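You operate a simulated robot arm through the tools that you are given. There is no shell and no other tool. Be economical: measure what you need, move in short steps, check, and stop when the job is done.

You run a simulated two-armed robot. Do the job below in one go: nothing can be reset, and whatever is moved stays where it is left.

## Task
Pick up the orange rice cake packet with one hand, pass it to the other hand and put it on the top of the grey cabinet. Take the green dumpling and leave it on the top of the microwave. Open the microwave door, put the small yellow plate on the inside of the microwave, then shut the door. Take the yellow jelly cup on the table top and put it away on the upper shelf at the corner end of the long cabinet. Shut the wooden chest door. Put the plant in the red pot on top of the white divider tray. Put the yellow cup in the cream bowl. Put the green jelly cup on the lower shelf under the black side counter. Open the deep white drawer, take the blue rice bowl from the tray inside and put it on the bottom of the sink cupboard, then shut the drawer. Put one of the lemon halfs from the black side counter in the small silver bowl. Any order will do. Set down upright: yellow jelly cup, plant in the red pot, yellow cup, green jelly cup.

Only the result counts: the job must be done as asked and must still hold three seconds after the hand-in. Knocking over, shifting, dropping, spilling or breaking anything else fails it.

## Robot
Two 7-joint arms with two-finger parallel grippers on one trunk, on a base that drives. Base frame: it is fixed to the floor where the robot stands at the start and does not move with it; the origin is under the middle of the robot, x ahead of it, y to its left, z up; the surface under the hand at the start is at about z = 0.86. Lengths are in m, angles in rad, forces in N, time in s.
The left shoulder is at the start at [0.07, 0.177, 1.163], the right one opposite. With the tool pointing down near the work surface each hand reaches from about 0.3 to 0.74 m from the robot's upright axis, wherever it stands, measured 20 degrees to its own side. Places, roughly: blue rice bowl (12x12x7 cm) [-1.8, -0.7, 0.3]; bottom of the sink cupboard [-1.8, -2.2, 0.2]; cream bowl (17x17x6 cm) [-1.9, -4.3, 0.5]; deep white drawer [-1.8, -0.5, 0.2]; green dumpling (5x5x4 cm) [0.4, -0.2, 0.5]; green jelly cup [0.75, -3, 0.75]; inside of the microwave [0.5, -1, 0.9]; lemon half (6x6x4 cm) [-1.9, -3.4, 0.9]; lower shelf under the black side counter [-1.7, -3.6, 0.2]; microwave door [0.4, -0.9, 1]; orange rice cake packet [0.5, 0.25, 0.5]; plant in the red pot (8x8x12 cm) [-0.1, -5.4, 1]; small silver bowl (21x21x9 cm) [-1.8, -5.3, 0.9]; small yellow plate (12x10x3 cm) [0.5, -1.4, 0.9]; top of the grey cabinet [0.5, -0.5, 0.9]; top of the microwave [0.5, -1, 1.1]; upper shelf at the corner end of the long cabinet [0, 0.8, 0.5]; white divider tray (18x12x6 cm) [-1.7, -5.1, 0.9]; wooden chest door [0.5, -5, 0.3]; yellow cup (7x6x9 cm) [0.7, -2.3, 0.8]; yellow jelly cup [0.75, -2.25, 0.75]. Payload 3.43 kg a hand.
Tool frame (each hand has its own): the origin (TCP) lies between the finger pads and is the grasp point; the fingertips stand 0.03 m ahead of it; z points along the fingers, y is the line along which they close. The gripper opens to 0.094 m. The fingers are 0.028 m wide and 0.01 m thick; the gripper's body (0.05 by 0.096 m) begins 0.055 m behind the TCP.
Orientation is that of the tool frame in the base frame, as a unit quaternion [w, x, y, z]. With the fingers straight down and closing along the base's y, the tool's x points along the base's -x, its y along +y and its z along -z.

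## Interface
- The arms move only by the tool jog_arm. It takes "left_series", "right_series" or both (then of equal length, played together; a hand with none holds still); each is a list of rows, each an object (a shift or turn left out is 0, a gripper value left out holds the last) with "delta_pos": the shift along the tool's x, y, z in units of 40 mm (1.0 is 40 mm), a list of three; "rot": the turn, a rotation vector about the tool's x, y, z in units of 8 degrees (1.0 is 8 degrees), a list of three; "jaw": the gripper command, from -1 (shut) to 1 (fully open), values between in proportion. In form: [{"delta_pos": [tx, ty, tz], "rot": [rx, ry, rz], "jaw": jaw}, ...]. A call has 1 to 12 rows; each row shifts and turns the commanded pose from where the row before left it, along the tool's axes as they then stand. A call with a number of a shift or a turn outside -1 to 1 is refused whole. Each row takes 0.2 s and may step no farther than 0.05 m and 0.15 rad from the row before; otherwise, or with a gripper value out of range, the whole call is refused. A pose out of reach is approached as far as the arm can. The call stops where the force on the tool passes 40 N (or 10 N more than at its start, if that is more) or the arm is blocked; 0.2 s more then pass. The fingers move at their own pace (about 0.153 m/s each) and stop on an object; they squeeze with about 33 N. The grip force told is the motor's: it shows also when the fingers shut on nothing. Time passes only in rows, and 0.2 s behind the last, so rows that do not move let the fingers close. The reply holds the time, the measured pose of the TCP, the force on the tool along the base axes, the opening and the grip force, in the units named above and with some noise, with the torque about the TCP (base axes, N m) and any sound that the robot's microphone picked up.
- Cameras (640 x 400 px; columns grow to the right, rows downward): "scene" is now at [0.1272, -0.0245, 1.4659]; the picture's right is [-0.29, -0.96, 0.00], its down [-0.68, 0.21, -0.70] and it looks along [0.67, -0.20, -0.71] (base axes); focal length 214 px, centre (320, 200). "left" rides on the left gripper at [0.076, -0.014, -0.103] in its tool frame; the picture's right is [0.18, 0.98, 0.00], its down [-0.75, 0.14, -0.64] and it looks along [-0.63, 0.12, 0.77] (tool axes); focal length 243 px, centre (320, 200). "right" rides on the right gripper at [0.076, 0.014, -0.103] in its tool frame; the picture's right is [-0.18, 0.98, 0.00], its down [-0.75, -0.14, -0.64] and it looks along [-0.63, -0.12, 0.77] (tool axes); focal length 243 px, centre (320, 200). There is no depth. A picture from a camera that has moved, and an enlarged one, comes with that camera's place and axes in the base frame and with its lens.
- get_image(camera): a new picture of that camera. It takes no simulated time.
- slide_trunk(by): slides the trunk up (or, below 0, down) by that many m; the arms and the scene camera ride with it, the base frame stays. It gives what a move gives, with no picture.
- roll_base(legs): drives the robot by 1 to 6 legs, each [ahead, turn to the left] in m and rad, along the robot's own axes; the way and the turn of a leg run together, so that a leg with both is an arc; at most 1.5 m and 3.142 rad a leg. The arms and the cameras ride along, it lands a little off, and it stops where it bumps. It gives what a move gives.
- aim_head(pan, tilt): turns the head with the scene camera to pan (to the left, within 1.501 rad either way) and tilt (down, from -0.506 to 1.204), counted from straight ahead of the robot. It gives what a move gives.
- enlarge(camera, box): a new picture of the part [left, top, right, bottom] of that camera's present view, enlarged. It takes no simulated time.
- sign_off(): hands the job in; it is judged then, once.

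Work in short steps. Places have to be worked out from the pictures, the camera data and where the tool is seen: move nearer, look again, correct. Check each grasp and each placing, and mend what went wrong. You have 567 turns and 370 pictures in all, those below and enlarged ones among them. Open the grippers and draw the arms clear of the work before you hand the job in, unless the task says otherwise; then end with one line.

The tools are called after "Emit:" as name(argument=value, ...) on one line, values as JSON. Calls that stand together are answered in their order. jog_arm: Moves the arms, as the interface text tells. Its arguments: {"type":"object","properties":{"left_series":{"type":"array","items":{"type":"object","properties":{"delta_pos":{"type":"array","items":{"type":"number"}},"rot":{"type":"array","items":{"type":"number"}},"jaw":{"type":"number"}}}},"right_series":{"type":"array","items":{"type":"object","properties":{"delta_pos":{"type":"array","items":{"type":"number"}},"rot":{"type":"array","items":{"type":"number"}},"jaw":{"type":"number"}}}}},"required":[]} The other tools are called the same way: slide_trunk (by) slides the trunk up or down; roll_base (legs) drives the base; aim_head (pan, tilt) turns the head that bears the scene camera; get_image (camera) takes a picture; enlarge (camera, box) takes an enlarged picture of a part of a camera's view; sign_off () hands the job in.

At the start:

```text
time_s: 0.0
left_ee_pos: [0.4223, -0.0358, 1.3792]
left_orientation: [0.0, 0.0, 1.0, 0.0]
left_ft_force: [0.7, 0.1, 0.0]
left_moment: [-0.01, 0.01, 0.02]
left_opening: 0.0941
left_grip_force: 0.0
right_ee_pos: [0.4061, -0.4219, 1.4096]
right_orientation: [0.002, 0.0, 1.0, 0.0]
right_ft_force: [1.1, -0.1, 0.1]
right_moment: [-0.02, 0.01, 0.0]
right_opening: 0.0941
right_grip_force: 0.1
trunk travel left (down, up): [-0.743, 0.097]
robot x, y, heading: [-0.0002, -0.0004, -0.0]
head pan, tilt: [-0.297, 0.796]
```

scene: 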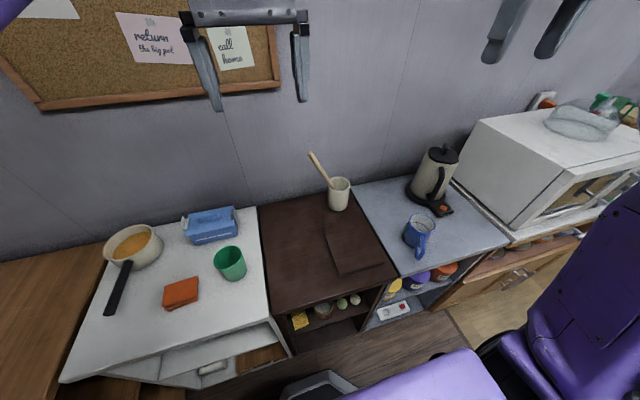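
right: 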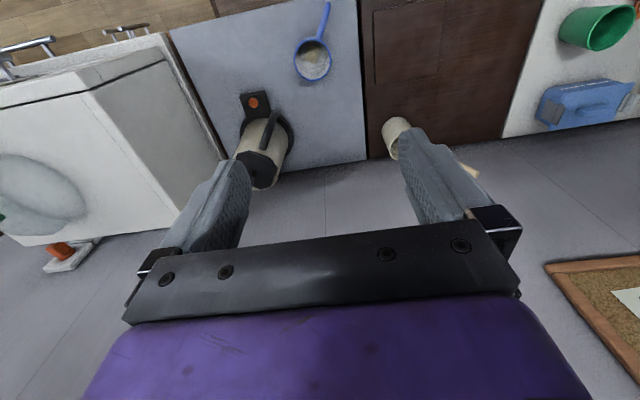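
left: 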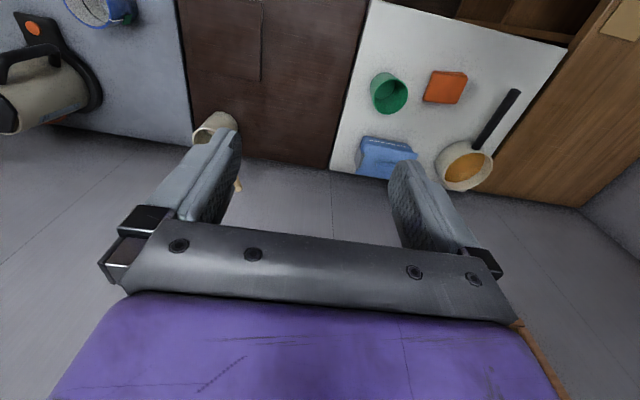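

The start view shows the counters; I look lower and to both sides to survey the shelves in front.

Emit:
aim_head(pan=0.3, tilt=1.0)

Emit:
get_image(camera="scene")

```text
time_s: 1.0
left_ee_pos: [0.4225, -0.0349, 1.3801]
left_orientation: [0.001, 0.0, 1.0, 0.0]
left_ft_force: [-0.3, -0.1, 0.3]
left_moment: [0.01, -0.02, 0.0]
left_opening: 0.0939
left_grip_force: 0.1
right_ee_pos: [0.4063, -0.4233, 1.4086]
right_orientation: [0.001, 0.001, 1.0, 0.0]
right_ft_force: [0.1, -0.1, -0.4]
right_moment: [-0.03, -0.01, -0.03]
right_opening: 0.0942
right_grip_force: 0.0
trunk travel left (down, up): [-0.743, 0.097]
robot x, y, heading: [0.0024, -0.0013, -0.005]
head pan, tilt: [0.3, 1.0]
```

```text
366 pictures are left
camera scene: at [0.1164, 0.0195, 1.4505], right [0.29, -0.96, 0.0], down [-0.8, -0.25, -0.54], along [0.52, 0.16, -0.84], focal length 214 px, centre (320, 200)
```

scene: 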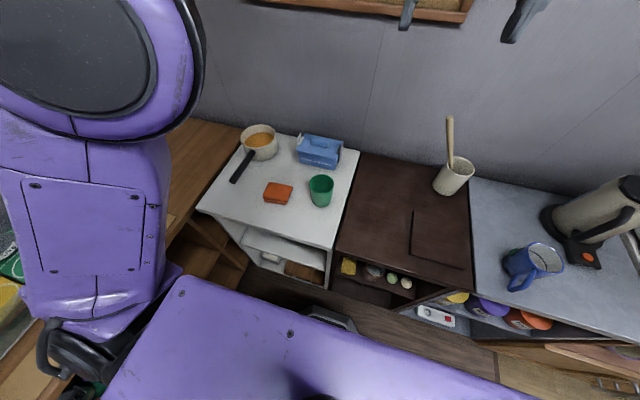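

I back off from the counter so I can lower the trunk and look into the shelves.

Emit:
roll_base(legs=[[-0.6, 0]])

Emit:
slide_trunk(by=-0.5)

Emit:
aim_head(pan=0.1, tilt=0.4)

Emit:
get_image(camera="scene")

```text
time_s: 4.4
left_ee_pos: [-0.1754, -0.0354, 1.3799]
left_orientation: [0.0, 0.003, 1.0, -0.001]
left_ft_force: [0.6, 0.5, 0.4]
left_moment: [0.01, -0.02, -0.03]
left_opening: 0.0943
left_grip_force: 0.1
right_ee_pos: [-0.1943, -0.4234, 1.408]
right_orientation: [0.0, 0.003, 1.0, 0.0]
right_ft_force: [-0.4, -0.8, 0.4]
right_moment: [-0.01, 0.01, -0.01]
right_opening: 0.0942
right_grip_force: 0.0
trunk travel left (down, up): [-0.743, 0.097]
robot x, y, heading: [-0.5993, 0.0036, -0.005]
head pan, tilt: [0.3, 1.0]
```

```text
refused: -0.5 is not a number from -0.4 to 0.4
```

```text
time_s: 5.4
left_ee_pos: [-0.1766, -0.0364, 1.3799]
left_orientation: [0.001, 0.003, 1.0, 0.001]
left_ft_force: [-1.0, 0.3, 0.5]
left_moment: [0.0, -0.03, 0.0]
left_opening: 0.0942
left_grip_force: 0.0
right_ee_pos: [-0.1939, -0.4241, 1.4086]
right_orientation: [0.0, 0.003, 1.0, 0.0]
right_ft_force: [-0.3, 0.8, 0.5]
right_moment: [0.04, -0.04, -0.02]
right_opening: 0.0939
right_grip_force: 0.1
trunk travel left (down, up): [-0.743, 0.097]
robot x, y, heading: [-0.595, 0.0016, -0.006]
head pan, tilt: [0.099, 0.4]
```

```text
365 pictures are left
camera scene: at [-0.4564, 0.0091, 1.5006], right [0.09, -1.0, 0.0], down [-0.39, -0.04, -0.92], along [0.92, 0.09, -0.39], focal length 214 px, centre (320, 200)
```

scene: 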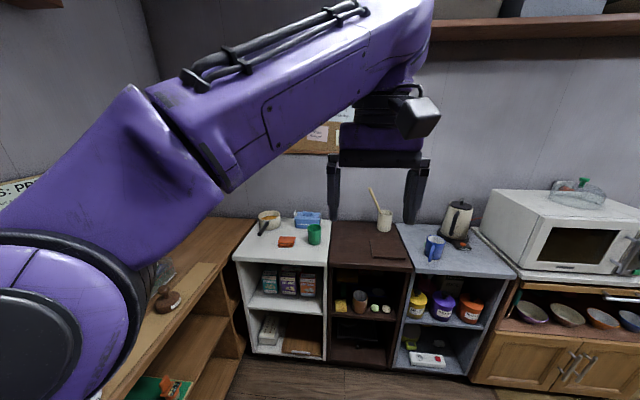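

The shelf contents are visible; I enlarge them.

Emit:
enlarge(camera="scene", box=[230, 200, 410, 360])

Emit:
slide_trunk(by=-0.4)

Emit:
get_image(camera="scene")

```text
2.50 times, centred on (320, 280) of scene
camera zoom: at [-0.4564, 0.0091, 1.5006], right [0.09, -1.0, 0.0], down [-0.39, -0.04, -0.92], along [0.92, 0.09, -0.39], focal length 536 px, centre (320, 0)
```

zoom: 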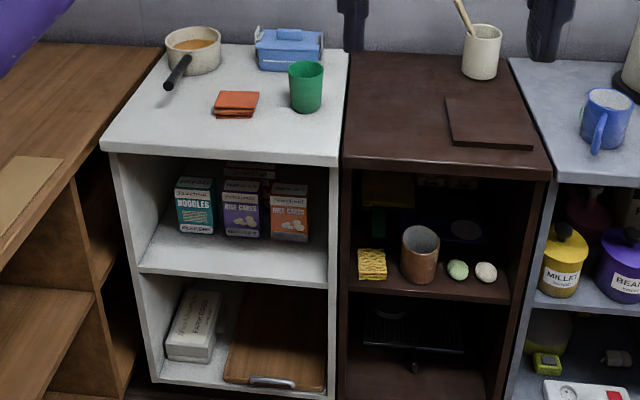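

```text
time_s: 9.2
left_ee_pos: [-0.1769, -0.0361, 0.9803]
left_orientation: [0.001, 0.003, 1.0, 0.0]
left_ft_force: [-0.2, 0.5, 0.2]
left_moment: [-0.01, -0.01, 0.0]
left_opening: 0.0939
left_grip_force: 0.0
right_ee_pos: [-0.1954, -0.424, 1.0096]
right_orientation: [0.001, 0.004, 1.0, 0.0]
right_ft_force: [-0.2, -0.1, -0.6]
right_moment: [-0.01, -0.01, 0.01]
right_opening: 0.0938
right_grip_force: 0.0
trunk travel left (down, up): [-0.343, 0.497]
robot x, y, heading: [-0.5986, -0.0001, -0.005]
head pan, tilt: [0.099, 0.4]
```

```text
363 pictures are left
camera scene: at [-0.4567, 0.0091, 1.1007], right [0.09, -1.0, 0.0], down [-0.39, -0.04, -0.92], along [0.92, 0.09, -0.39], focal length 214 px, centre (320, 200)
```

scene: 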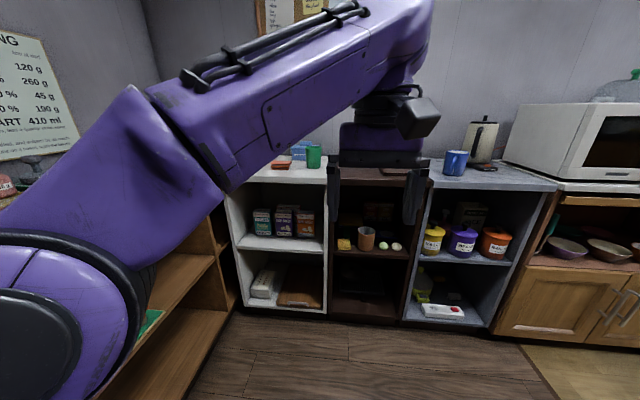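

I enlarge for packet dimensions.

Emit:
enlarge(camera="scene", box=[230, 190, 410, 290])

```text
3.56 times, centred on (320, 240) of scene
camera zoom: at [-0.4567, 0.0091, 1.1007], right [0.09, -1.0, 0.0], down [-0.39, -0.04, -0.92], along [0.92, 0.09, -0.39], focal length 763 px, centre (320, 58)
```

zoom: 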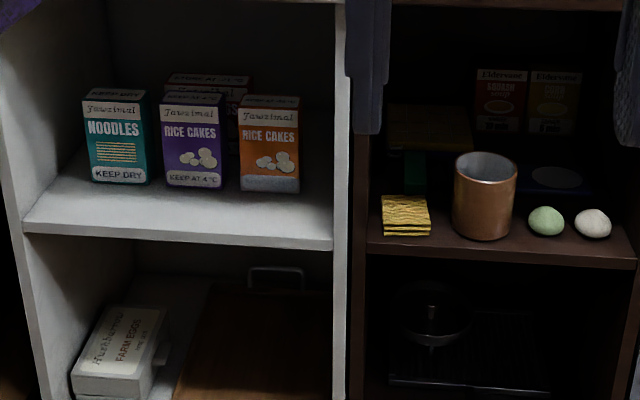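

The orange packet: y≈0.127–0.21, x≈0.456–0.49, z 0.507–0.64. I pitch the left hand 30° below horizontal, and lower it in free space.

Emit:
jog_arm(left_series=[{"rot": [0, -0.94, 0]}, {"rot": [0, -0.94, 0]}, {"rot": [0, -0.94, 0]}, {"rot": [0, -0.94, 0]}, {"rot": [0, -0.94, 0]}, {"rot": [0, -0.94, 0]}, {"rot": [0, -0.94, 0]}, {"rot": [0, -0.92, 0]}])

Emit:
jog_arm(left_series=[{"delta_pos": [0.66, 0.51, 0.76]}, {"delta_pos": [0.66, 0.51, 0.76]}, {"delta_pos": [0.66, 0.51, 0.76]}, {"delta_pos": [0.66, 0.51, 0.76]}, {"delta_pos": [0.66, 0.51, 0.76]}, {"delta_pos": [0.66, 0.51, 0.76]}, {"delta_pos": [0.66, 0.51, 0.76]}, {"delta_pos": [0.66, 0.51, 0.76]}, {"delta_pos": [0.66, 0.51, 0.76]}, {"delta_pos": [0.66, 0.51, 0.76]}])

Emit:
get_image(camera="scene")

Emit:
get_image(camera="left")

```text
time_s: 11.0
left_ee_pos: [-0.1762, -0.0355, 0.9796]
left_orientation: [0.501, 0.003, 0.865, -0.002]
left_ft_force: [0.6, 0.1, 0.5]
left_moment: [-0.02, -0.01, 0.01]
left_opening: 0.0939
left_grip_force: 0.0
right_ee_pos: [-0.1946, -0.4241, 1.009]
right_orientation: [0.001, 0.003, 1.0, 0.0]
right_ft_force: [0.6, 0.3, -0.9]
right_moment: [-0.02, -0.04, 0.0]
right_opening: 0.0941
right_grip_force: 0.0
trunk travel left (down, up): [-0.343, 0.497]
robot x, y, heading: [-0.5978, 0.0003, -0.008]
head pan, tilt: [0.099, 0.4]
```

```text
time_s: 13.2
left_ee_pos: [-0.0434, 0.1682, 0.5976]
left_orientation: [0.5, 0.002, 0.866, -0.003]
left_ft_force: [0.1, -0.5, -0.3]
left_moment: [-0.01, -0.01, -0.03]
left_opening: 0.0938
left_grip_force: 0.0
right_ee_pos: [-0.1937, -0.4222, 1.0093]
right_orientation: [0.0, 0.004, 1.0, 0.0]
right_ft_force: [0.4, -0.2, 0.7]
right_moment: [-0.02, 0.03, -0.01]
right_opening: 0.094
right_grip_force: 0.1
trunk travel left (down, up): [-0.343, 0.497]
robot x, y, heading: [-0.601, 0.0043, -0.009]
head pan, tilt: [0.099, 0.4]
```

```text
361 pictures are left
camera scene: at [-0.4559, 0.0102, 1.1006], right [0.09, -1.0, 0.0], down [-0.39, -0.04, -0.92], along [0.92, 0.09, -0.39], focal length 214 px, centre (320, 200)
```

scene: 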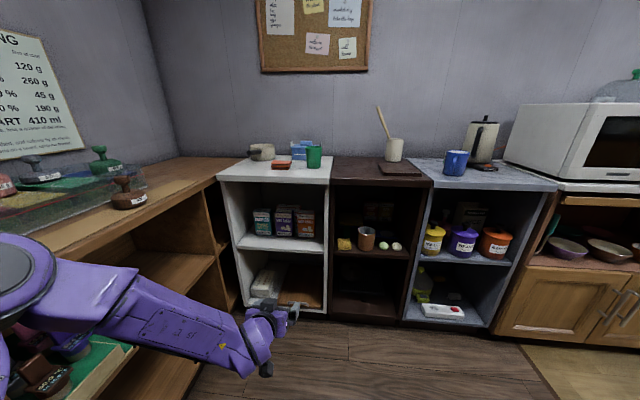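

```text
360 pictures are left
camera left: at [-0.169, 0.1541, 0.5829], right [-0.09, 0.98, -0.16], down [-0.18, 0.14, 0.97], along [0.98, 0.11, 0.16], focal length 243 px, centre (320, 200)
```

left: 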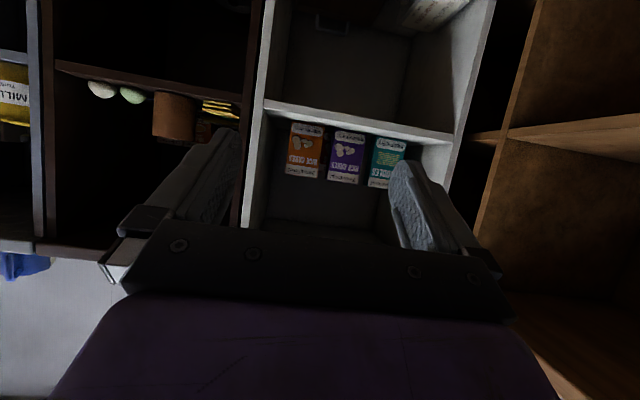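

Packet center reads y≈0.165–0.17. I drive forward to stop short of the packet and look again.

Emit:
roll_base(legs=[[0.36, 0.008]])

Emit:
get_image(camera="left")

```text
time_s: 15.6
left_ee_pos: [0.3219, 0.1687, 0.5987]
left_orientation: [0.501, 0.0, 0.866, 0.0]
left_ft_force: [-0.7, -0.1, -0.1]
left_moment: [-0.01, 0.02, 0.0]
left_opening: 0.0939
left_grip_force: 0.0
right_ee_pos: [0.1751, -0.4223, 1.0086]
right_orientation: [0.002, -0.001, 1.0, 0.0]
right_ft_force: [0.1, -0.9, 0.8]
right_moment: [-0.01, 0.01, 0.01]
right_opening: 0.0939
right_grip_force: 0.0
trunk travel left (down, up): [-0.343, 0.497]
robot x, y, heading: [-0.2311, 0.0016, 0.003]
head pan, tilt: [0.099, 0.4]
```

```text
359 pictures are left
camera left: at [0.1959, 0.1547, 0.5835], right [-0.09, 0.98, -0.16], down [-0.18, 0.14, 0.97], along [0.98, 0.12, 0.16], focal length 243 px, centre (320, 200)
```

left: 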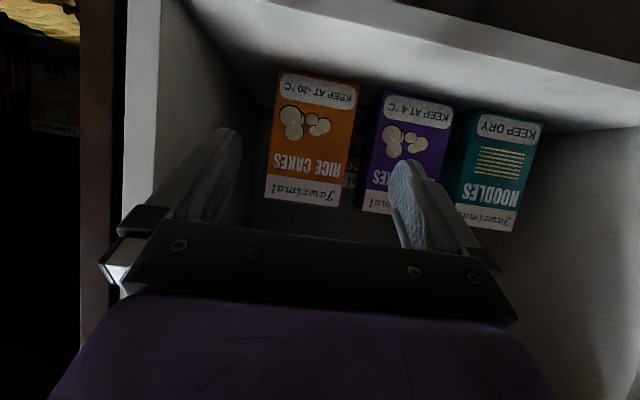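

Corner rays put the packet at y 0.127–0.209, z 0.504–0.632, front x≈0.456; the hand is centred. I slide the fingers around it.

Emit:
jog_arm(left_series=[{"delta_pos": [-0.42, 0, 0.73]}, {"delta_pos": [-0.42, 0, 0.73]}, {"delta_pos": [-0.42, 0, 0.73]}, {"delta_pos": [-0.42, 0, 0.73]}])

Emit:
get_image(camera="left")

```text
time_s: 16.6
left_ee_pos: [0.4579, 0.1698, 0.5985]
left_orientation: [0.5, 0.0, 0.866, 0.0]
left_ft_force: [0.8, 0.0, 0.2]
left_moment: [-0.01, -0.01, 0.0]
left_opening: 0.0938
left_grip_force: 0.0
right_ee_pos: [0.1746, -0.4222, 1.0094]
right_orientation: [0.0, 0.0, 1.0, 0.0]
right_ft_force: [0.3, 0.0, -0.1]
right_moment: [0.01, 0.03, -0.03]
right_opening: 0.094
right_grip_force: 0.0
trunk travel left (down, up): [-0.343, 0.497]
robot x, y, heading: [-0.2335, -0.0003, 0.002]
head pan, tilt: [0.099, 0.4]
```

```text
358 pictures are left
camera left: at [0.3316, 0.1552, 0.5837], right [-0.09, 0.98, -0.16], down [-0.18, 0.14, 0.97], along [0.98, 0.12, 0.16], focal length 243 px, centre (320, 200)
```

left: 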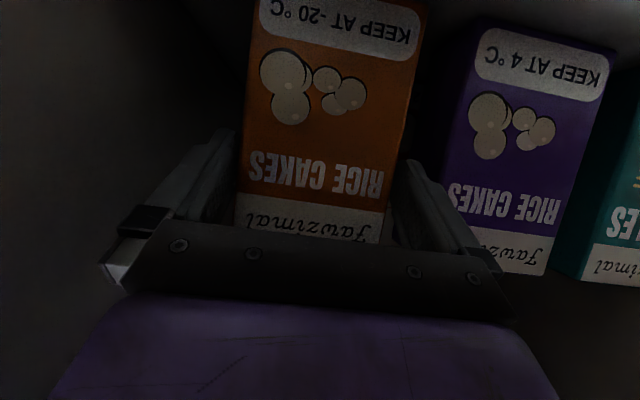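

Packet is between the fingers; I go 1 cm deeper and close.

Emit:
jog_arm(left_series=[{"delta_pos": [-0.12, -0.03, 0.22]}, {"jaw": -1}, {"jaw": -1}, {"jaw": -1}])

```text
time_s: 17.6
left_ee_pos: [0.4672, 0.1694, 0.598]
left_orientation: [0.5, -0.001, 0.866, 0.0]
left_ft_force: [1.4, 0.9, 0.0]
left_moment: [0.13, -0.08, -0.03]
left_opening: 0.0892
left_grip_force: 33.4
right_ee_pos: [0.174, -0.4232, 1.0087]
right_orientation: [0.001, 0.0, 1.0, 0.001]
right_ft_force: [-0.3, -0.2, 0.3]
right_moment: [-0.01, -0.03, -0.02]
right_opening: 0.0937
right_grip_force: 0.0
trunk travel left (down, up): [-0.343, 0.497]
robot x, y, heading: [-0.2309, 0.0009, 0.003]
head pan, tilt: [0.099, 0.4]
```

Gripped (0.089 m). Lift 3 cm, then draw out.

Emit:
jog_arm(left_series=[{"delta_pos": [-0.32, 0, -0.19]}, {"delta_pos": [-0.32, 0, -0.19]}, {"delta_pos": [0.5, 0, -0.86]}, {"delta_pos": [0.5, 0, -0.86]}, {"delta_pos": [0.5, 0, -0.86]}, {"delta_pos": [0.5, 0, -0.86]}])

Emit:
get_image(camera="left")

Emit:
get_image(camera="scene")

```text
time_s: 19.0
left_ee_pos: [0.307, 0.1707, 0.6273]
left_orientation: [0.5, -0.001, 0.866, 0.0]
left_ft_force: [0.0, -0.6, -4.3]
left_moment: [-0.02, 0.08, -0.03]
left_opening: 0.0889
left_grip_force: 32.8
right_ee_pos: [0.174, -0.4233, 1.0091]
right_orientation: [0.001, 0.0, 1.0, 0.0]
right_ft_force: [-0.4, 0.1, 0.5]
right_moment: [-0.03, 0.03, 0.01]
right_opening: 0.0936
right_grip_force: 0.1
trunk travel left (down, up): [-0.343, 0.497]
robot x, y, heading: [-0.2315, 0.0017, -0.005]
head pan, tilt: [0.099, 0.4]
```

```text
357 pictures are left
camera left: at [0.1814, 0.1552, 0.6127], right [-0.09, 0.98, -0.16], down [-0.18, 0.14, 0.97], along [0.98, 0.12, 0.16], focal length 243 px, centre (320, 200)
```

left: 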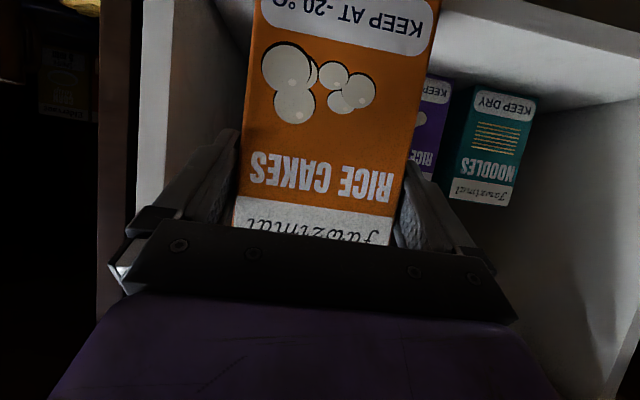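

```text
356 pictures are left
camera scene: at [-0.0908, 0.0094, 1.1007], right [0.1, -0.99, 0.0], down [-0.39, -0.04, -0.92], along [0.92, 0.09, -0.39], focal length 214 px, centre (320, 200)
```

scene: 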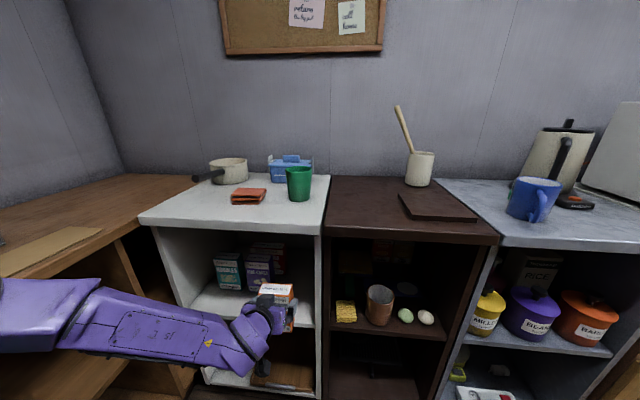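

Packet held. I back away for the handover and raise the trunk.

Emit:
roll_base(legs=[[-0.4, 0.0]])

Emit:
slide_trunk(by=0.35)

Emit:
jog_arm(right_series=[{"rot": [0, 0, -0.94]}, {"rot": [0, 0, -0.94]}, {"rot": [0, 0, -0.94]}, {"rot": [0, 0, -0.94]}, {"rot": [0, 0, -0.94]}, {"rot": [0, 0, -0.94]}, {"rot": [0, 0, -0.94]}, {"rot": [0, 0, -0.94]}, {"rot": [0, 0, -0.94]}, {"rot": [0, 0, -0.94]}, {"rot": [0, 0, -0.94]}, {"rot": [0, 0, -0.91]}])

```text
time_s: 21.4
left_ee_pos: [-0.0908, 0.1688, 0.6271]
left_orientation: [0.501, -0.001, 0.866, 0.001]
left_ft_force: [-0.2, 1.0, -2.8]
left_moment: [-0.01, 0.08, -0.02]
left_opening: 0.0894
left_grip_force: 33.5
right_ee_pos: [-0.2246, -0.4232, 1.0085]
right_orientation: [0.001, 0.001, 1.0, 0.0]
right_ft_force: [0.5, 0.7, -0.5]
right_moment: [0.01, 0.0, 0.02]
right_opening: 0.094
right_grip_force: 0.1
trunk travel left (down, up): [-0.343, 0.497]
robot x, y, heading: [-0.6288, 0.0004, -0.006]
head pan, tilt: [0.099, 0.4]
```

```text
time_s: 24.9
left_ee_pos: [-0.0901, 0.1688, 0.976]
left_orientation: [0.5, -0.001, 0.866, 0.0]
left_ft_force: [0.1, 0.7, -3.6]
left_moment: [-0.02, 0.04, -0.03]
left_opening: 0.0893
left_grip_force: 33.2
right_ee_pos: [-0.2244, -0.4231, 1.3581]
right_orientation: [0.002, 0.0, 1.0, 0.0]
right_ft_force: [-0.1, 0.2, 0.9]
right_moment: [-0.01, -0.01, -0.01]
right_opening: 0.0937
right_grip_force: 0.0
trunk travel left (down, up): [-0.693, 0.147]
robot x, y, heading: [-0.6297, 0.0021, 0.0]
head pan, tilt: [0.099, 0.4]
```

```text
time_s: 27.5
left_ee_pos: [-0.0906, 0.1701, 0.9763]
left_orientation: [0.501, 0.0, 0.866, -0.001]
left_ft_force: [0.6, -0.3, -3.1]
left_moment: [0.01, 0.06, 0.02]
left_opening: 0.0892
left_grip_force: 33.4
right_ee_pos: [-0.2266, -0.4232, 1.3602]
right_orientation: [0.0, -0.707, 0.707, -0.001]
right_ft_force: [0.1, 0.2, -0.4]
right_moment: [0.0, -0.01, -0.02]
right_opening: 0.0943
right_grip_force: 0.0
trunk travel left (down, up): [-0.693, 0.147]
robot x, y, heading: [-0.6358, -0.0025, 0.003]
head pan, tilt: [0.099, 0.4]
```

Right hand is turned to close along x. I bring the left hand to mid-line and the right hand above the packet.

Emit:
jog_arm(left_series=[{"delta_pos": [0, -1, 0]}, {"delta_pos": [0, -1, 0]}, {"delta_pos": [0, -1, 0]}])

Emit:
jog_arm(right_series=[{"delta_pos": [-0.985, -0.296, 0.2]}, {"delta_pos": [-0.985, -0.296, 0.2]}, {"delta_pos": [-0.985, -0.296, 0.2]}, {"delta_pos": [-0.985, -0.296, 0.2]}, {"delta_pos": [-0.985, -0.296, 0.2]}, {"delta_pos": [-0.985, -0.296, 0.2]}, {"delta_pos": [-0.985, -0.296, 0.2]}, {"delta_pos": [-0.985, -0.296, 0.2]}, {"delta_pos": [-0.985, -0.296, 0.2]}, {"delta_pos": [-0.985, -0.296, 0.2], "jaw": 0.2}, {"delta_pos": [-0.985, -0.296, 0.2], "jaw": 0.2}, {"delta_pos": [-0.985, -0.296, 0.2], "jaw": 0.2}])

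Emit:
get_image(camera="right")

Emit:
get_image(camera="scene")

```text
time_s: 28.3
left_ee_pos: [-0.0933, 0.0493, 0.9792]
left_orientation: [0.501, 0.0, 0.866, 0.001]
left_ft_force: [0.6, -0.8, -3.4]
left_moment: [0.02, 0.03, 0.03]
left_opening: 0.0893
left_grip_force: 33.6
right_ee_pos: [-0.2248, -0.4246, 1.3586]
right_orientation: [0.002, -0.707, 0.707, -0.001]
right_ft_force: [-1.1, 0.0, 0.1]
right_moment: [0.0, 0.0, 0.01]
right_opening: 0.0941
right_grip_force: 0.0
trunk travel left (down, up): [-0.693, 0.147]
robot x, y, heading: [-0.6326, 0.0, 0.003]
head pan, tilt: [0.099, 0.4]
```

```text
time_s: 30.9
left_ee_pos: [-0.0934, 0.0485, 0.9789]
left_orientation: [0.501, 0.001, 0.865, -0.001]
left_ft_force: [-0.2, -0.1, -2.9]
left_moment: [0.0, 0.03, 0.01]
left_opening: 0.089
left_grip_force: 32.7
right_ee_pos: [-0.1017, -0.0027, 1.2759]
right_orientation: [0.012, -0.696, 0.717, 0.011]
right_ft_force: [-0.2, -0.8, -0.6]
right_moment: [0.05, 0.01, 0.02]
right_opening: 0.0562
right_grip_force: 0.1
right hand out of reach, approached as far as the arm can: row 11, 12
trunk travel left (down, up): [-0.693, 0.147]
robot x, y, heading: [-0.6286, 0.0021, 0.002]
head pan, tilt: [0.099, 0.4]
```

```text
355 pictures are left
camera right: at [-0.1195, -0.0822, 1.3753], right [-0.98, 0.21, 0.0], down [0.16, 0.73, 0.67], along [0.14, 0.65, -0.75], focal length 243 px, centre (320, 200)
```

right: 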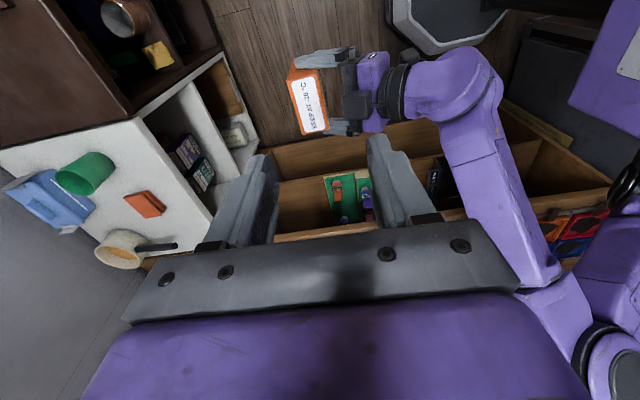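

```text
354 pictures are left
camera scene: at [-0.4908, 0.0076, 1.4508], right [0.1, -1.0, 0.0], down [-0.39, -0.04, -0.92], along [0.92, 0.09, -0.39], focal length 214 px, centre (320, 200)
```

scene: 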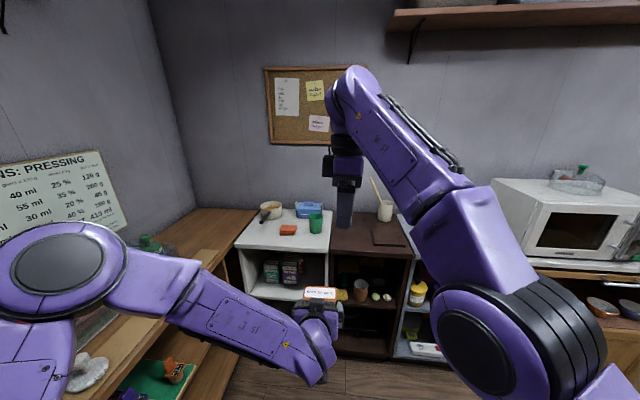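

The right arm hit its reach limit; I bring the packet nearer to the mid-right and shift the right hand likewise.

Emit:
jog_arm(left_series=[{"delta_pos": [0.17, -0.92, -0.29]}, {"delta_pos": [0.17, -0.92, -0.29]}, {"delta_pos": [0.17, -0.92, -0.29]}], right_series=[{"delta_pos": [0.92, 0.36, 0]}, {"delta_pos": [0.92, 0.36, 0]}, {"delta_pos": [0.92, 0.36, 0]}])

```text
time_s: 31.7
left_ee_pos: [-0.1326, -0.0641, 0.9758]
left_orientation: [0.501, 0.001, 0.865, 0.001]
left_ft_force: [-0.5, -0.6, -3.1]
left_moment: [-0.05, 0.04, 0.01]
left_opening: 0.0892
left_grip_force: 33.1
right_ee_pos: [-0.1501, -0.0966, 1.2691]
right_orientation: [0.002, -0.707, 0.707, -0.001]
right_ft_force: [-0.2, 0.1, 0.4]
right_moment: [0.04, -0.02, -0.02]
right_opening: 0.0565
right_grip_force: 0.1
trunk travel left (down, up): [-0.693, 0.147]
robot x, y, heading: [-0.6314, -0.0018, -0.004]
head pan, tilt: [0.099, 0.4]
```

Aligning the right hand above the packet at z≈1.11.

Emit:
jog_arm(right_series=[{"delta_pos": [-0.2, -0.145, 0.99]}, {"delta_pos": [-0.2, -0.145, 0.99]}, {"delta_pos": [-0.2, -0.145, 0.99]}, {"delta_pos": [-0.2, -0.145, 0.99]}])

Emit:
get_image(camera="right")

Emit:
get_image(camera="scene")

```text
time_s: 32.7
left_ee_pos: [-0.1287, -0.0619, 0.9763]
left_orientation: [0.5, 0.0, 0.866, 0.0]
left_ft_force: [0.2, 0.1, -2.5]
left_moment: [-0.02, 0.02, 0.02]
left_opening: 0.089
left_grip_force: 32.5
right_ee_pos: [-0.1226, -0.0594, 1.1086]
right_orientation: [0.001, -0.706, 0.708, 0.001]
right_ft_force: [0.1, -0.3, 0.2]
right_moment: [-0.02, -0.01, -0.06]
right_opening: 0.0566
right_grip_force: 0.0
trunk travel left (down, up): [-0.693, 0.147]
robot x, y, heading: [-0.6341, 0.0007, -0.002]
head pan, tilt: [0.099, 0.4]
```

```text
353 pictures are left
camera right: at [-0.1374, -0.1385, 1.2108], right [-0.98, 0.19, 0.0], down [0.14, 0.75, 0.64], along [0.12, 0.63, -0.77], focal length 243 px, centre (320, 200)
```

right: 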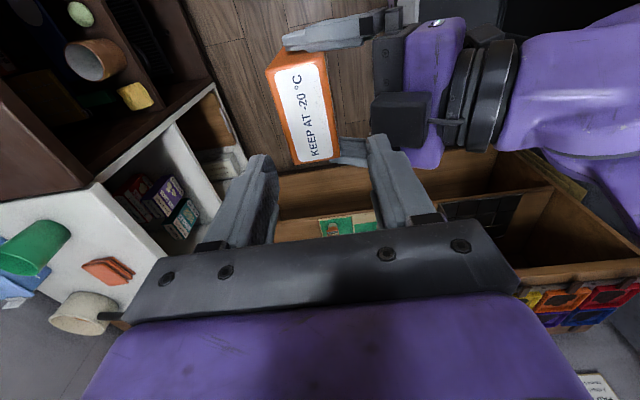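

```text
352 pictures are left
camera scene: at [-0.4873, 0.0085, 1.4505], right [0.1, -1.0, 0.0], down [-0.39, -0.04, -0.92], along [0.92, 0.09, -0.39], focal length 214 px, centre (320, 200)
```

scene: 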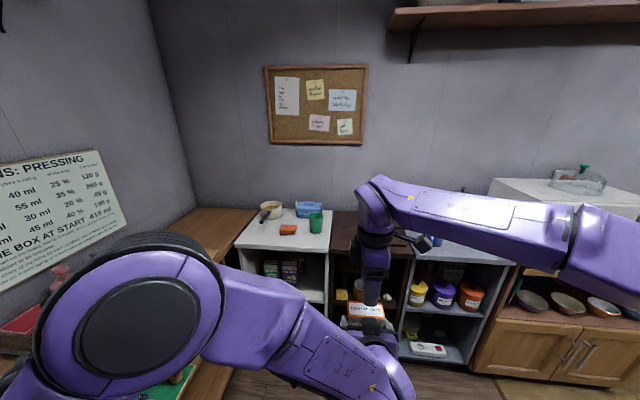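

Packet top computed at x −0.13…−0.09, y −0.107…−0.022. I centre on x≈−0.11 and descend to z≈1.0, then close the right hand.

Emit:
jog_arm(right_series=[{"delta_pos": [0.1, -0.27, 0.3]}, {"delta_pos": [0, 0, 0.8]}, {"delta_pos": [0, 0, 0.8]}, {"delta_pos": [0, 0, 0.85]}, {"jaw": -1}, {"jaw": -1}, {"jaw": -1}])

Emit:
get_image(camera="right")

```text
time_s: 34.3
left_ee_pos: [-0.1315, -0.0621, 0.9747]
left_orientation: [0.499, 0.0, 0.867, 0.001]
left_ft_force: [-6.7, -0.8, -26.6]
left_moment: [0.15, 0.12, -0.03]
left_opening: 0.0894
left_grip_force: 33.5
right_ee_pos: [-0.1139, -0.0661, 1.0005]
right_orientation: [0.002, -0.706, 0.708, -0.001]
right_ft_force: [7.2, 1.2, 24.4]
right_moment: [-0.03, 0.15, 0.0]
right_opening: 0.05
right_grip_force: 32.7
trunk travel left (down, up): [-0.693, 0.147]
robot x, y, heading: [-0.6327, -0.0035, -0.003]
head pan, tilt: [0.099, 0.4]
```

```text
351 pictures are left
camera right: at [-0.1291, -0.144, 1.1037], right [-0.98, 0.19, 0.0], down [0.14, 0.75, 0.64], along [0.12, 0.63, -0.77], focal length 243 px, centre (320, 200)
```

right: 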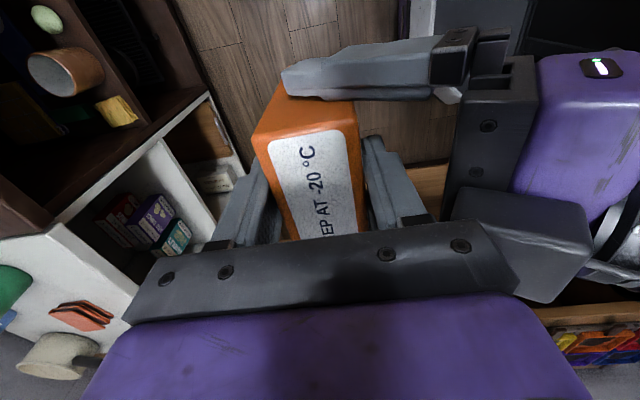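

The right hand grips the packet (0.05 m). I open the left hand and back it straight off in −x.

Emit:
jog_arm(left_series=[{"jaw": 1}, {"jaw": 1}])

Emit:
jog_arm(left_series=[{"delta_pos": [0.35, 0, -0.6]}, {"delta_pos": [0.35, 0, -0.6]}, {"delta_pos": [0.35, 0, -0.6]}])

Emit:
get_image(camera="right")

```text
time_s: 34.9
left_ee_pos: [-0.1302, -0.0621, 0.9786]
left_orientation: [0.502, 0.0, 0.865, 0.0]
left_ft_force: [0.9, -0.2, -0.4]
left_moment: [-0.01, 0.01, 0.01]
left_opening: 0.0939
left_grip_force: 0.1
right_ee_pos: [-0.114, -0.0661, 1.0002]
right_orientation: [0.0, -0.706, 0.708, 0.0]
right_ft_force: [0.5, 0.0, 0.6]
right_moment: [0.0, 0.03, -0.03]
right_opening: 0.0502
right_grip_force: 33.6
trunk travel left (down, up): [-0.693, 0.147]
robot x, y, heading: [-0.6329, 0.0001, 0.002]
head pan, tilt: [0.099, 0.4]
```

```text
time_s: 35.7
left_ee_pos: [-0.207, -0.0582, 0.9948]
left_orientation: [0.499, -0.028, 0.866, -0.019]
left_ft_force: [-0.7, -0.4, 0.1]
left_moment: [-0.01, 0.03, 0.01]
left_opening: 0.0939
left_grip_force: 0.0
right_ee_pos: [-0.1156, -0.068, 0.9995]
right_orientation: [0.001, -0.706, 0.708, 0.0]
right_ft_force: [0.9, -0.6, -3.7]
right_moment: [-0.04, -0.05, 0.01]
right_opening: 0.0502
right_grip_force: 33.6
trunk travel left (down, up): [-0.693, 0.147]
robot x, y, heading: [-0.6312, -0.0017, -0.001]
head pan, tilt: [0.099, 0.4]
```

```text
350 pictures are left
camera right: at [-0.13, -0.1444, 1.103], right [-0.98, 0.19, 0.0], down [0.14, 0.75, 0.64], along [0.12, 0.63, -0.77], focal length 243 px, centre (320, 200)
```

right: 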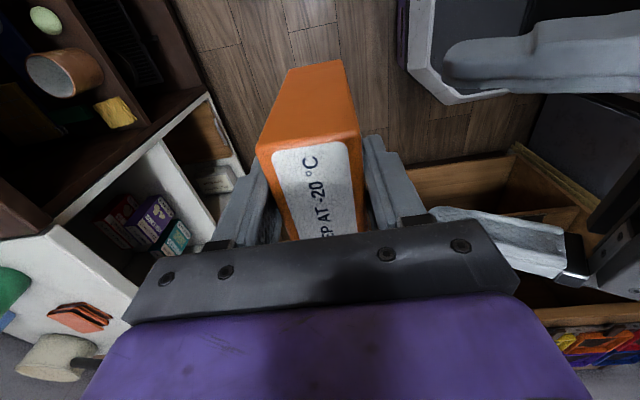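

Handover done. Now I clear the left hand to its own side and raise the packet a little.

Emit:
jog_arm(left_series=[{"delta_pos": [0, 1, 0]}, {"delta_pos": [0, 1, 0]}, {"delta_pos": [0, 1, 0]}, {"delta_pos": [0, 1, 0]}, {"delta_pos": [0, 1, 0]}, {"delta_pos": [0, 1, 0]}], right_series=[{"delta_pos": [0, 0, 0]}, {"delta_pos": [0, 0, -0.5]}, {"delta_pos": [0.5, 0, -0.8]}, {"delta_pos": [0.8, 0, -0.8]}, {"delta_pos": [0.8, 0, -0.5]}, {"delta_pos": [0.8, 0, -0.5]}])

Emit:
roll_base(legs=[[0, -1.571], [0.6, 0], [0, 1.571]])

Emit:
aim_head(pan=-0.1, tilt=0.5)

Emit:
get_image(camera="scene")

```text
time_s: 37.1
left_ee_pos: [-0.1676, 0.1511, 0.9676]
left_orientation: [0.5, 0.001, 0.866, -0.001]
left_ft_force: [0.3, -0.6, -0.6]
left_moment: [0.0, -0.01, -0.02]
left_opening: 0.0941
left_grip_force: 0.1
left hand out of reach, approached as far as the arm can: row 4, 5, 6
right_ee_pos: [-0.1179, -0.1824, 1.1245]
right_orientation: [-0.001, -0.707, 0.707, -0.001]
right_ft_force: [0.5, 0.1, -2.9]
right_moment: [-0.02, -0.01, 0.0]
right_opening: 0.0505
right_grip_force: 32.8
trunk travel left (down, up): [-0.693, 0.147]
robot x, y, heading: [-0.631, -0.0013, -0.002]
head pan, tilt: [0.099, 0.4]
```

```text
time_s: 48.2
left_ee_pos: [-0.1837, -0.4648, 0.9675]
left_orientation: [0.5, 0.015, 0.866, -0.008]
left_ft_force: [-0.1, -0.1, -0.3]
left_moment: [0.01, 0.0, 0.0]
left_opening: 0.0938
left_grip_force: 0.0
right_ee_pos: [-0.145, -0.7996, 1.1227]
right_orientation: [0.001, -0.694, 0.72, -0.001]
right_ft_force: [-0.1, 1.2, -2.7]
right_moment: [-0.02, -0.03, 0.01]
right_opening: 0.0505
right_grip_force: 33.3
trunk travel left (down, up): [-0.693, 0.147]
robot x, y, heading: [-0.6511, -0.5989, -0.033]
head pan, tilt: [0.099, 0.4]
```

```text
time_s: 48.9
left_ee_pos: [-0.1836, -0.466, 0.9661]
left_orientation: [0.499, 0.015, 0.867, -0.009]
left_ft_force: [-0.1, 0.5, -0.1]
left_moment: [0.03, 0.0, -0.01]
left_opening: 0.0941
left_grip_force: 0.0
right_ee_pos: [-0.1453, -0.8004, 1.1254]
right_orientation: [0.001, -0.694, 0.72, 0.0]
right_ft_force: [-0.7, 0.0, -3.5]
right_moment: [-0.05, 0.01, 0.04]
right_opening: 0.0506
right_grip_force: 33.1
trunk travel left (down, up): [-0.693, 0.147]
robot x, y, heading: [-0.6478, -0.6008, -0.035]
head pan, tilt: [-0.099, 0.499]
```

```text
349 pictures are left
camera scene: at [-0.5121, -0.6134, 1.4415], right [-0.13, -0.99, 0.0], down [-0.47, 0.06, -0.88], along [0.87, -0.12, -0.48], focal length 214 px, centre (320, 200)
```

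scene: 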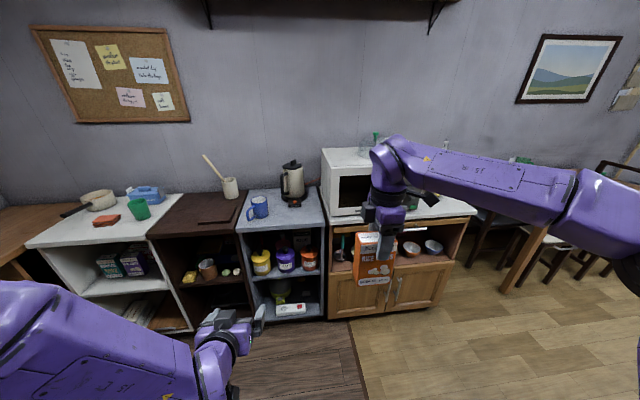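

I enlarge the grey cabinet top to choose a free spot.

Emit:
enlarge(camera="scene", box=[220, 150, 380, 250])

```text
4.00 times, centred on (300, 200) of scene
camera zoom: at [-0.5121, -0.6134, 1.4415], right [-0.13, -0.99, 0.0], down [-0.47, 0.06, -0.88], along [0.87, -0.12, -0.48], focal length 858 px, centre (400, 200)
```

zoom: 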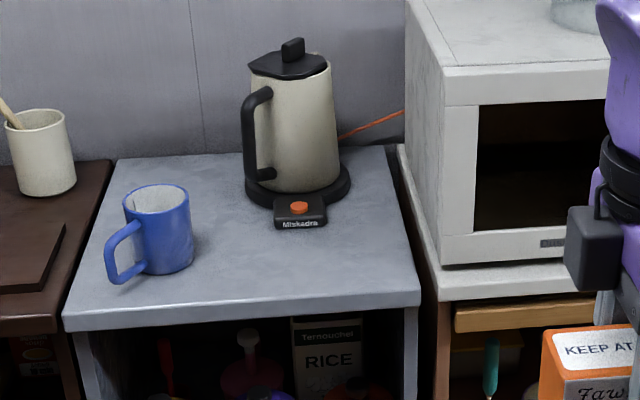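

Free spot at about (0.395, −0.64) in front of the kettle. I shift the right hand left 16 cm first, then drive forward.

Emit:
jog_arm(right_series=[{"delta_pos": [-1, 0, 0]}, {"delta_pos": [-1, 0, 0]}, {"delta_pos": [-1, 0, 0]}, {"delta_pos": [-1, 0, 0]}])

Emit:
roll_base(legs=[[0.48, 0.034]])

Emit:
get_image(camera="scene")

Emit:
get_image(camera="right")

```text
time_s: 49.9
left_ee_pos: [-0.1827, -0.4634, 0.9661]
left_orientation: [0.499, 0.013, 0.866, -0.009]
left_ft_force: [-0.1, -0.4, -0.5]
left_moment: [-0.07, 0.02, -0.02]
left_opening: 0.0939
left_grip_force: 0.0
right_ee_pos: [-0.137, -0.6377, 1.1247]
right_orientation: [0.0, -0.694, 0.72, -0.001]
right_ft_force: [0.7, 0.3, -2.7]
right_moment: [-0.02, 0.02, -0.02]
right_opening: 0.0502
right_grip_force: 33.6
trunk travel left (down, up): [-0.693, 0.147]
robot x, y, heading: [-0.6525, -0.5984, -0.036]
head pan, tilt: [-0.099, 0.499]
```

```text
time_s: 52.7
left_ee_pos: [0.2837, -0.4562, 0.967]
left_orientation: [0.5, -0.001, 0.866, 0.0]
left_ft_force: [0.2, 0.7, 0.0]
left_moment: [-0.01, 0.0, -0.02]
left_opening: 0.0941
left_grip_force: 0.0
right_ee_pos: [0.3349, -0.6304, 1.126]
right_orientation: [-0.001, 0.708, -0.706, 0.001]
right_ft_force: [0.8, -0.2, -3.2]
right_moment: [-0.02, -0.01, -0.01]
right_opening: 0.05
right_grip_force: 32.7
trunk travel left (down, up): [-0.693, 0.147]
robot x, y, heading: [-0.1789, -0.6067, -0.002]
head pan, tilt: [-0.099, 0.499]
```

```text
347 pictures are left
camera scene: at [-0.0396, -0.616, 1.4415], right [-0.1, -1.0, 0.0], down [-0.48, 0.05, -0.88], along [0.87, -0.09, -0.48], focal length 214 px, centre (320, 200)
```

scene: 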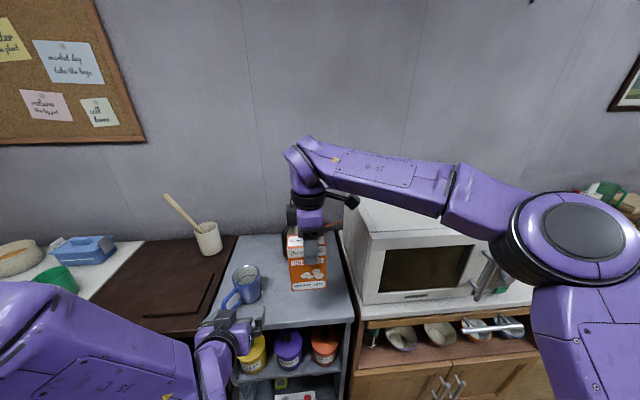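

```text
346 pictures are left
camera right: at [0.3207, -0.707, 1.2283], right [-0.98, 0.18, 0.0], down [0.14, 0.75, 0.64], along [0.12, 0.63, -0.77], focal length 243 px, centre (320, 200)
```

right: 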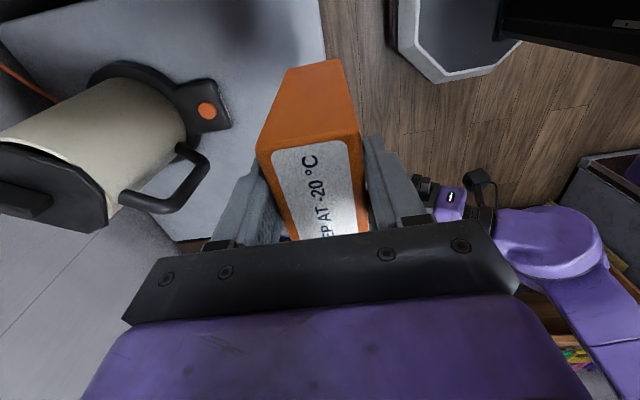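

I move the packet 6 cm forward with the arm and lower toward the counter.

Emit:
jog_arm(right_series=[{"delta_pos": [0.15, -0.75, 0]}, {"delta_pos": [0.1, -0.75, 0.3]}, {"delta_pos": [0, 0, 1]}, {"delta_pos": [0, 0, 1]}, {"delta_pos": [0, 0, 0.7]}])

Emit:
get_image(camera="scene")

```text
time_s: 53.9
left_ee_pos: [0.2846, -0.4565, 0.9675]
left_orientation: [0.499, 0.0, 0.867, 0.0]
left_ft_force: [0.3, 1.1, -0.3]
left_moment: [0.02, -0.03, 0.02]
left_opening: 0.0939
left_grip_force: 0.1
right_ee_pos: [0.3948, -0.6395, 1.0046]
right_orientation: [-0.001, 0.707, -0.707, 0.001]
right_ft_force: [0.6, 0.2, -3.6]
right_moment: [-0.02, -0.01, 0.01]
right_opening: 0.0503
right_grip_force: 33.5
trunk travel left (down, up): [-0.693, 0.147]
robot x, y, heading: [-0.1792, -0.6046, 0.003]
head pan, tilt: [-0.099, 0.499]
```

```text
345 pictures are left
camera scene: at [-0.0385, -0.616, 1.4414], right [-0.1, -1.0, 0.0], down [-0.48, 0.05, -0.88], along [0.87, -0.09, -0.48], focal length 214 px, centre (320, 200)
```

scene: 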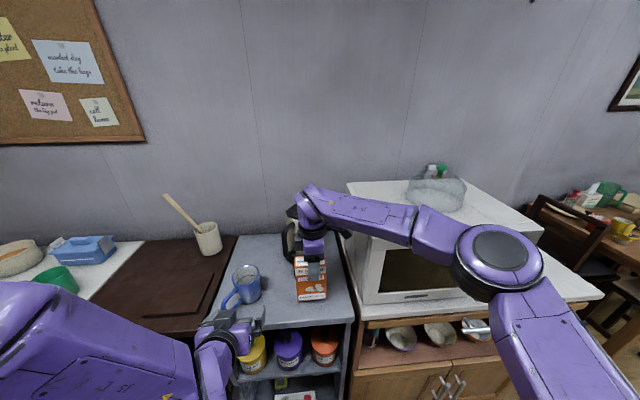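

Lowering gently till contact.

Emit:
jog_arm(right_series=[{"delta_pos": [0, 0, 0.3]}, {"delta_pos": [0, 0, 0.2]}, {"delta_pos": [0, 0, 0.1]}, {"delta_pos": [0, 0, 0.1]}])

```text
time_s: 54.9
left_ee_pos: [0.281, -0.4582, 0.9696]
left_orientation: [0.501, -0.001, 0.865, 0.001]
left_ft_force: [-0.6, 0.0, 0.2]
left_moment: [0.0, 0.0, -0.01]
left_opening: 0.0942
left_grip_force: 0.0
right_ee_pos: [0.3939, -0.641, 0.9807]
right_orientation: [0.003, -0.707, 0.708, -0.002]
right_ft_force: [5.8, -5.0, 27.5]
right_moment: [0.07, 0.08, -0.08]
right_opening: 0.0501
right_grip_force: 33.4
trunk travel left (down, up): [-0.693, 0.147]
robot x, y, heading: [-0.18, -0.6052, -0.003]
head pan, tilt: [-0.099, 0.499]
```

Contact at 0.981 (27 N). I open the gripper to release and withdraw upward.

Emit:
jog_arm(right_series=[{"delta_pos": [0, 0, -0.05], "jaw": -0.6}, {"jaw": 0.25}, {"jaw": 0.25}, {"delta_pos": [0, 0, -0.6]}, {"delta_pos": [0, 0, -0.9]}, {"delta_pos": [0, 0, -0.9]}, {"delta_pos": [0, 0, -0.9]}])

Emit:
get_image(camera="right")

Emit:
get_image(camera="scene")

```text
time_s: 56.5
left_ee_pos: [0.2835, -0.456, 0.967]
left_orientation: [0.5, -0.001, 0.866, 0.0]
left_ft_force: [0.0, -0.3, -0.9]
left_moment: [0.01, 0.01, -0.02]
left_opening: 0.0941
left_grip_force: 0.0
right_ee_pos: [0.3947, -0.6386, 1.113]
right_orientation: [0.0, 0.707, -0.707, 0.001]
right_ft_force: [0.3, -0.2, 0.0]
right_moment: [0.0, -0.02, 0.03]
right_opening: 0.0586
right_grip_force: 0.0
trunk travel left (down, up): [-0.693, 0.147]
robot x, y, heading: [-0.1789, -0.6111, 0.004]
head pan, tilt: [-0.099, 0.499]
```

```text
344 pictures are left
camera right: at [0.3799, -0.7163, 1.2156], right [-0.98, 0.18, 0.0], down [0.14, 0.75, 0.64], along [0.12, 0.63, -0.77], focal length 243 px, centre (320, 200)
```

right: 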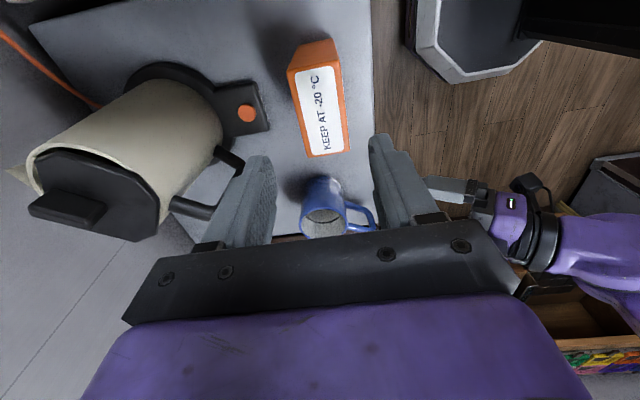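

```text
343 pictures are left
camera scene: at [-0.0406, -0.6153, 1.4416], right [-0.1, -1.0, 0.0], down [-0.48, 0.05, -0.88], along [0.87, -0.09, -0.48], focal length 214 px, centre (320, 200)
```

scene: 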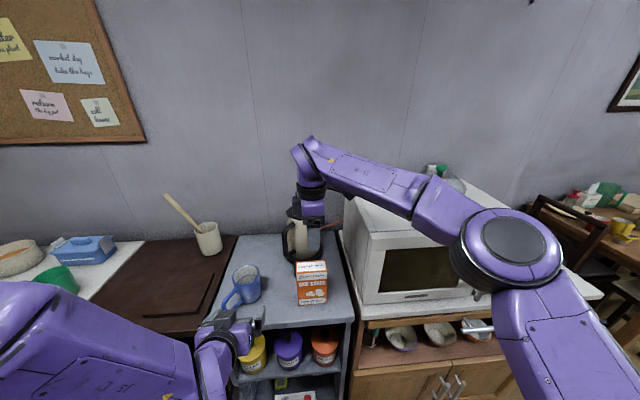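

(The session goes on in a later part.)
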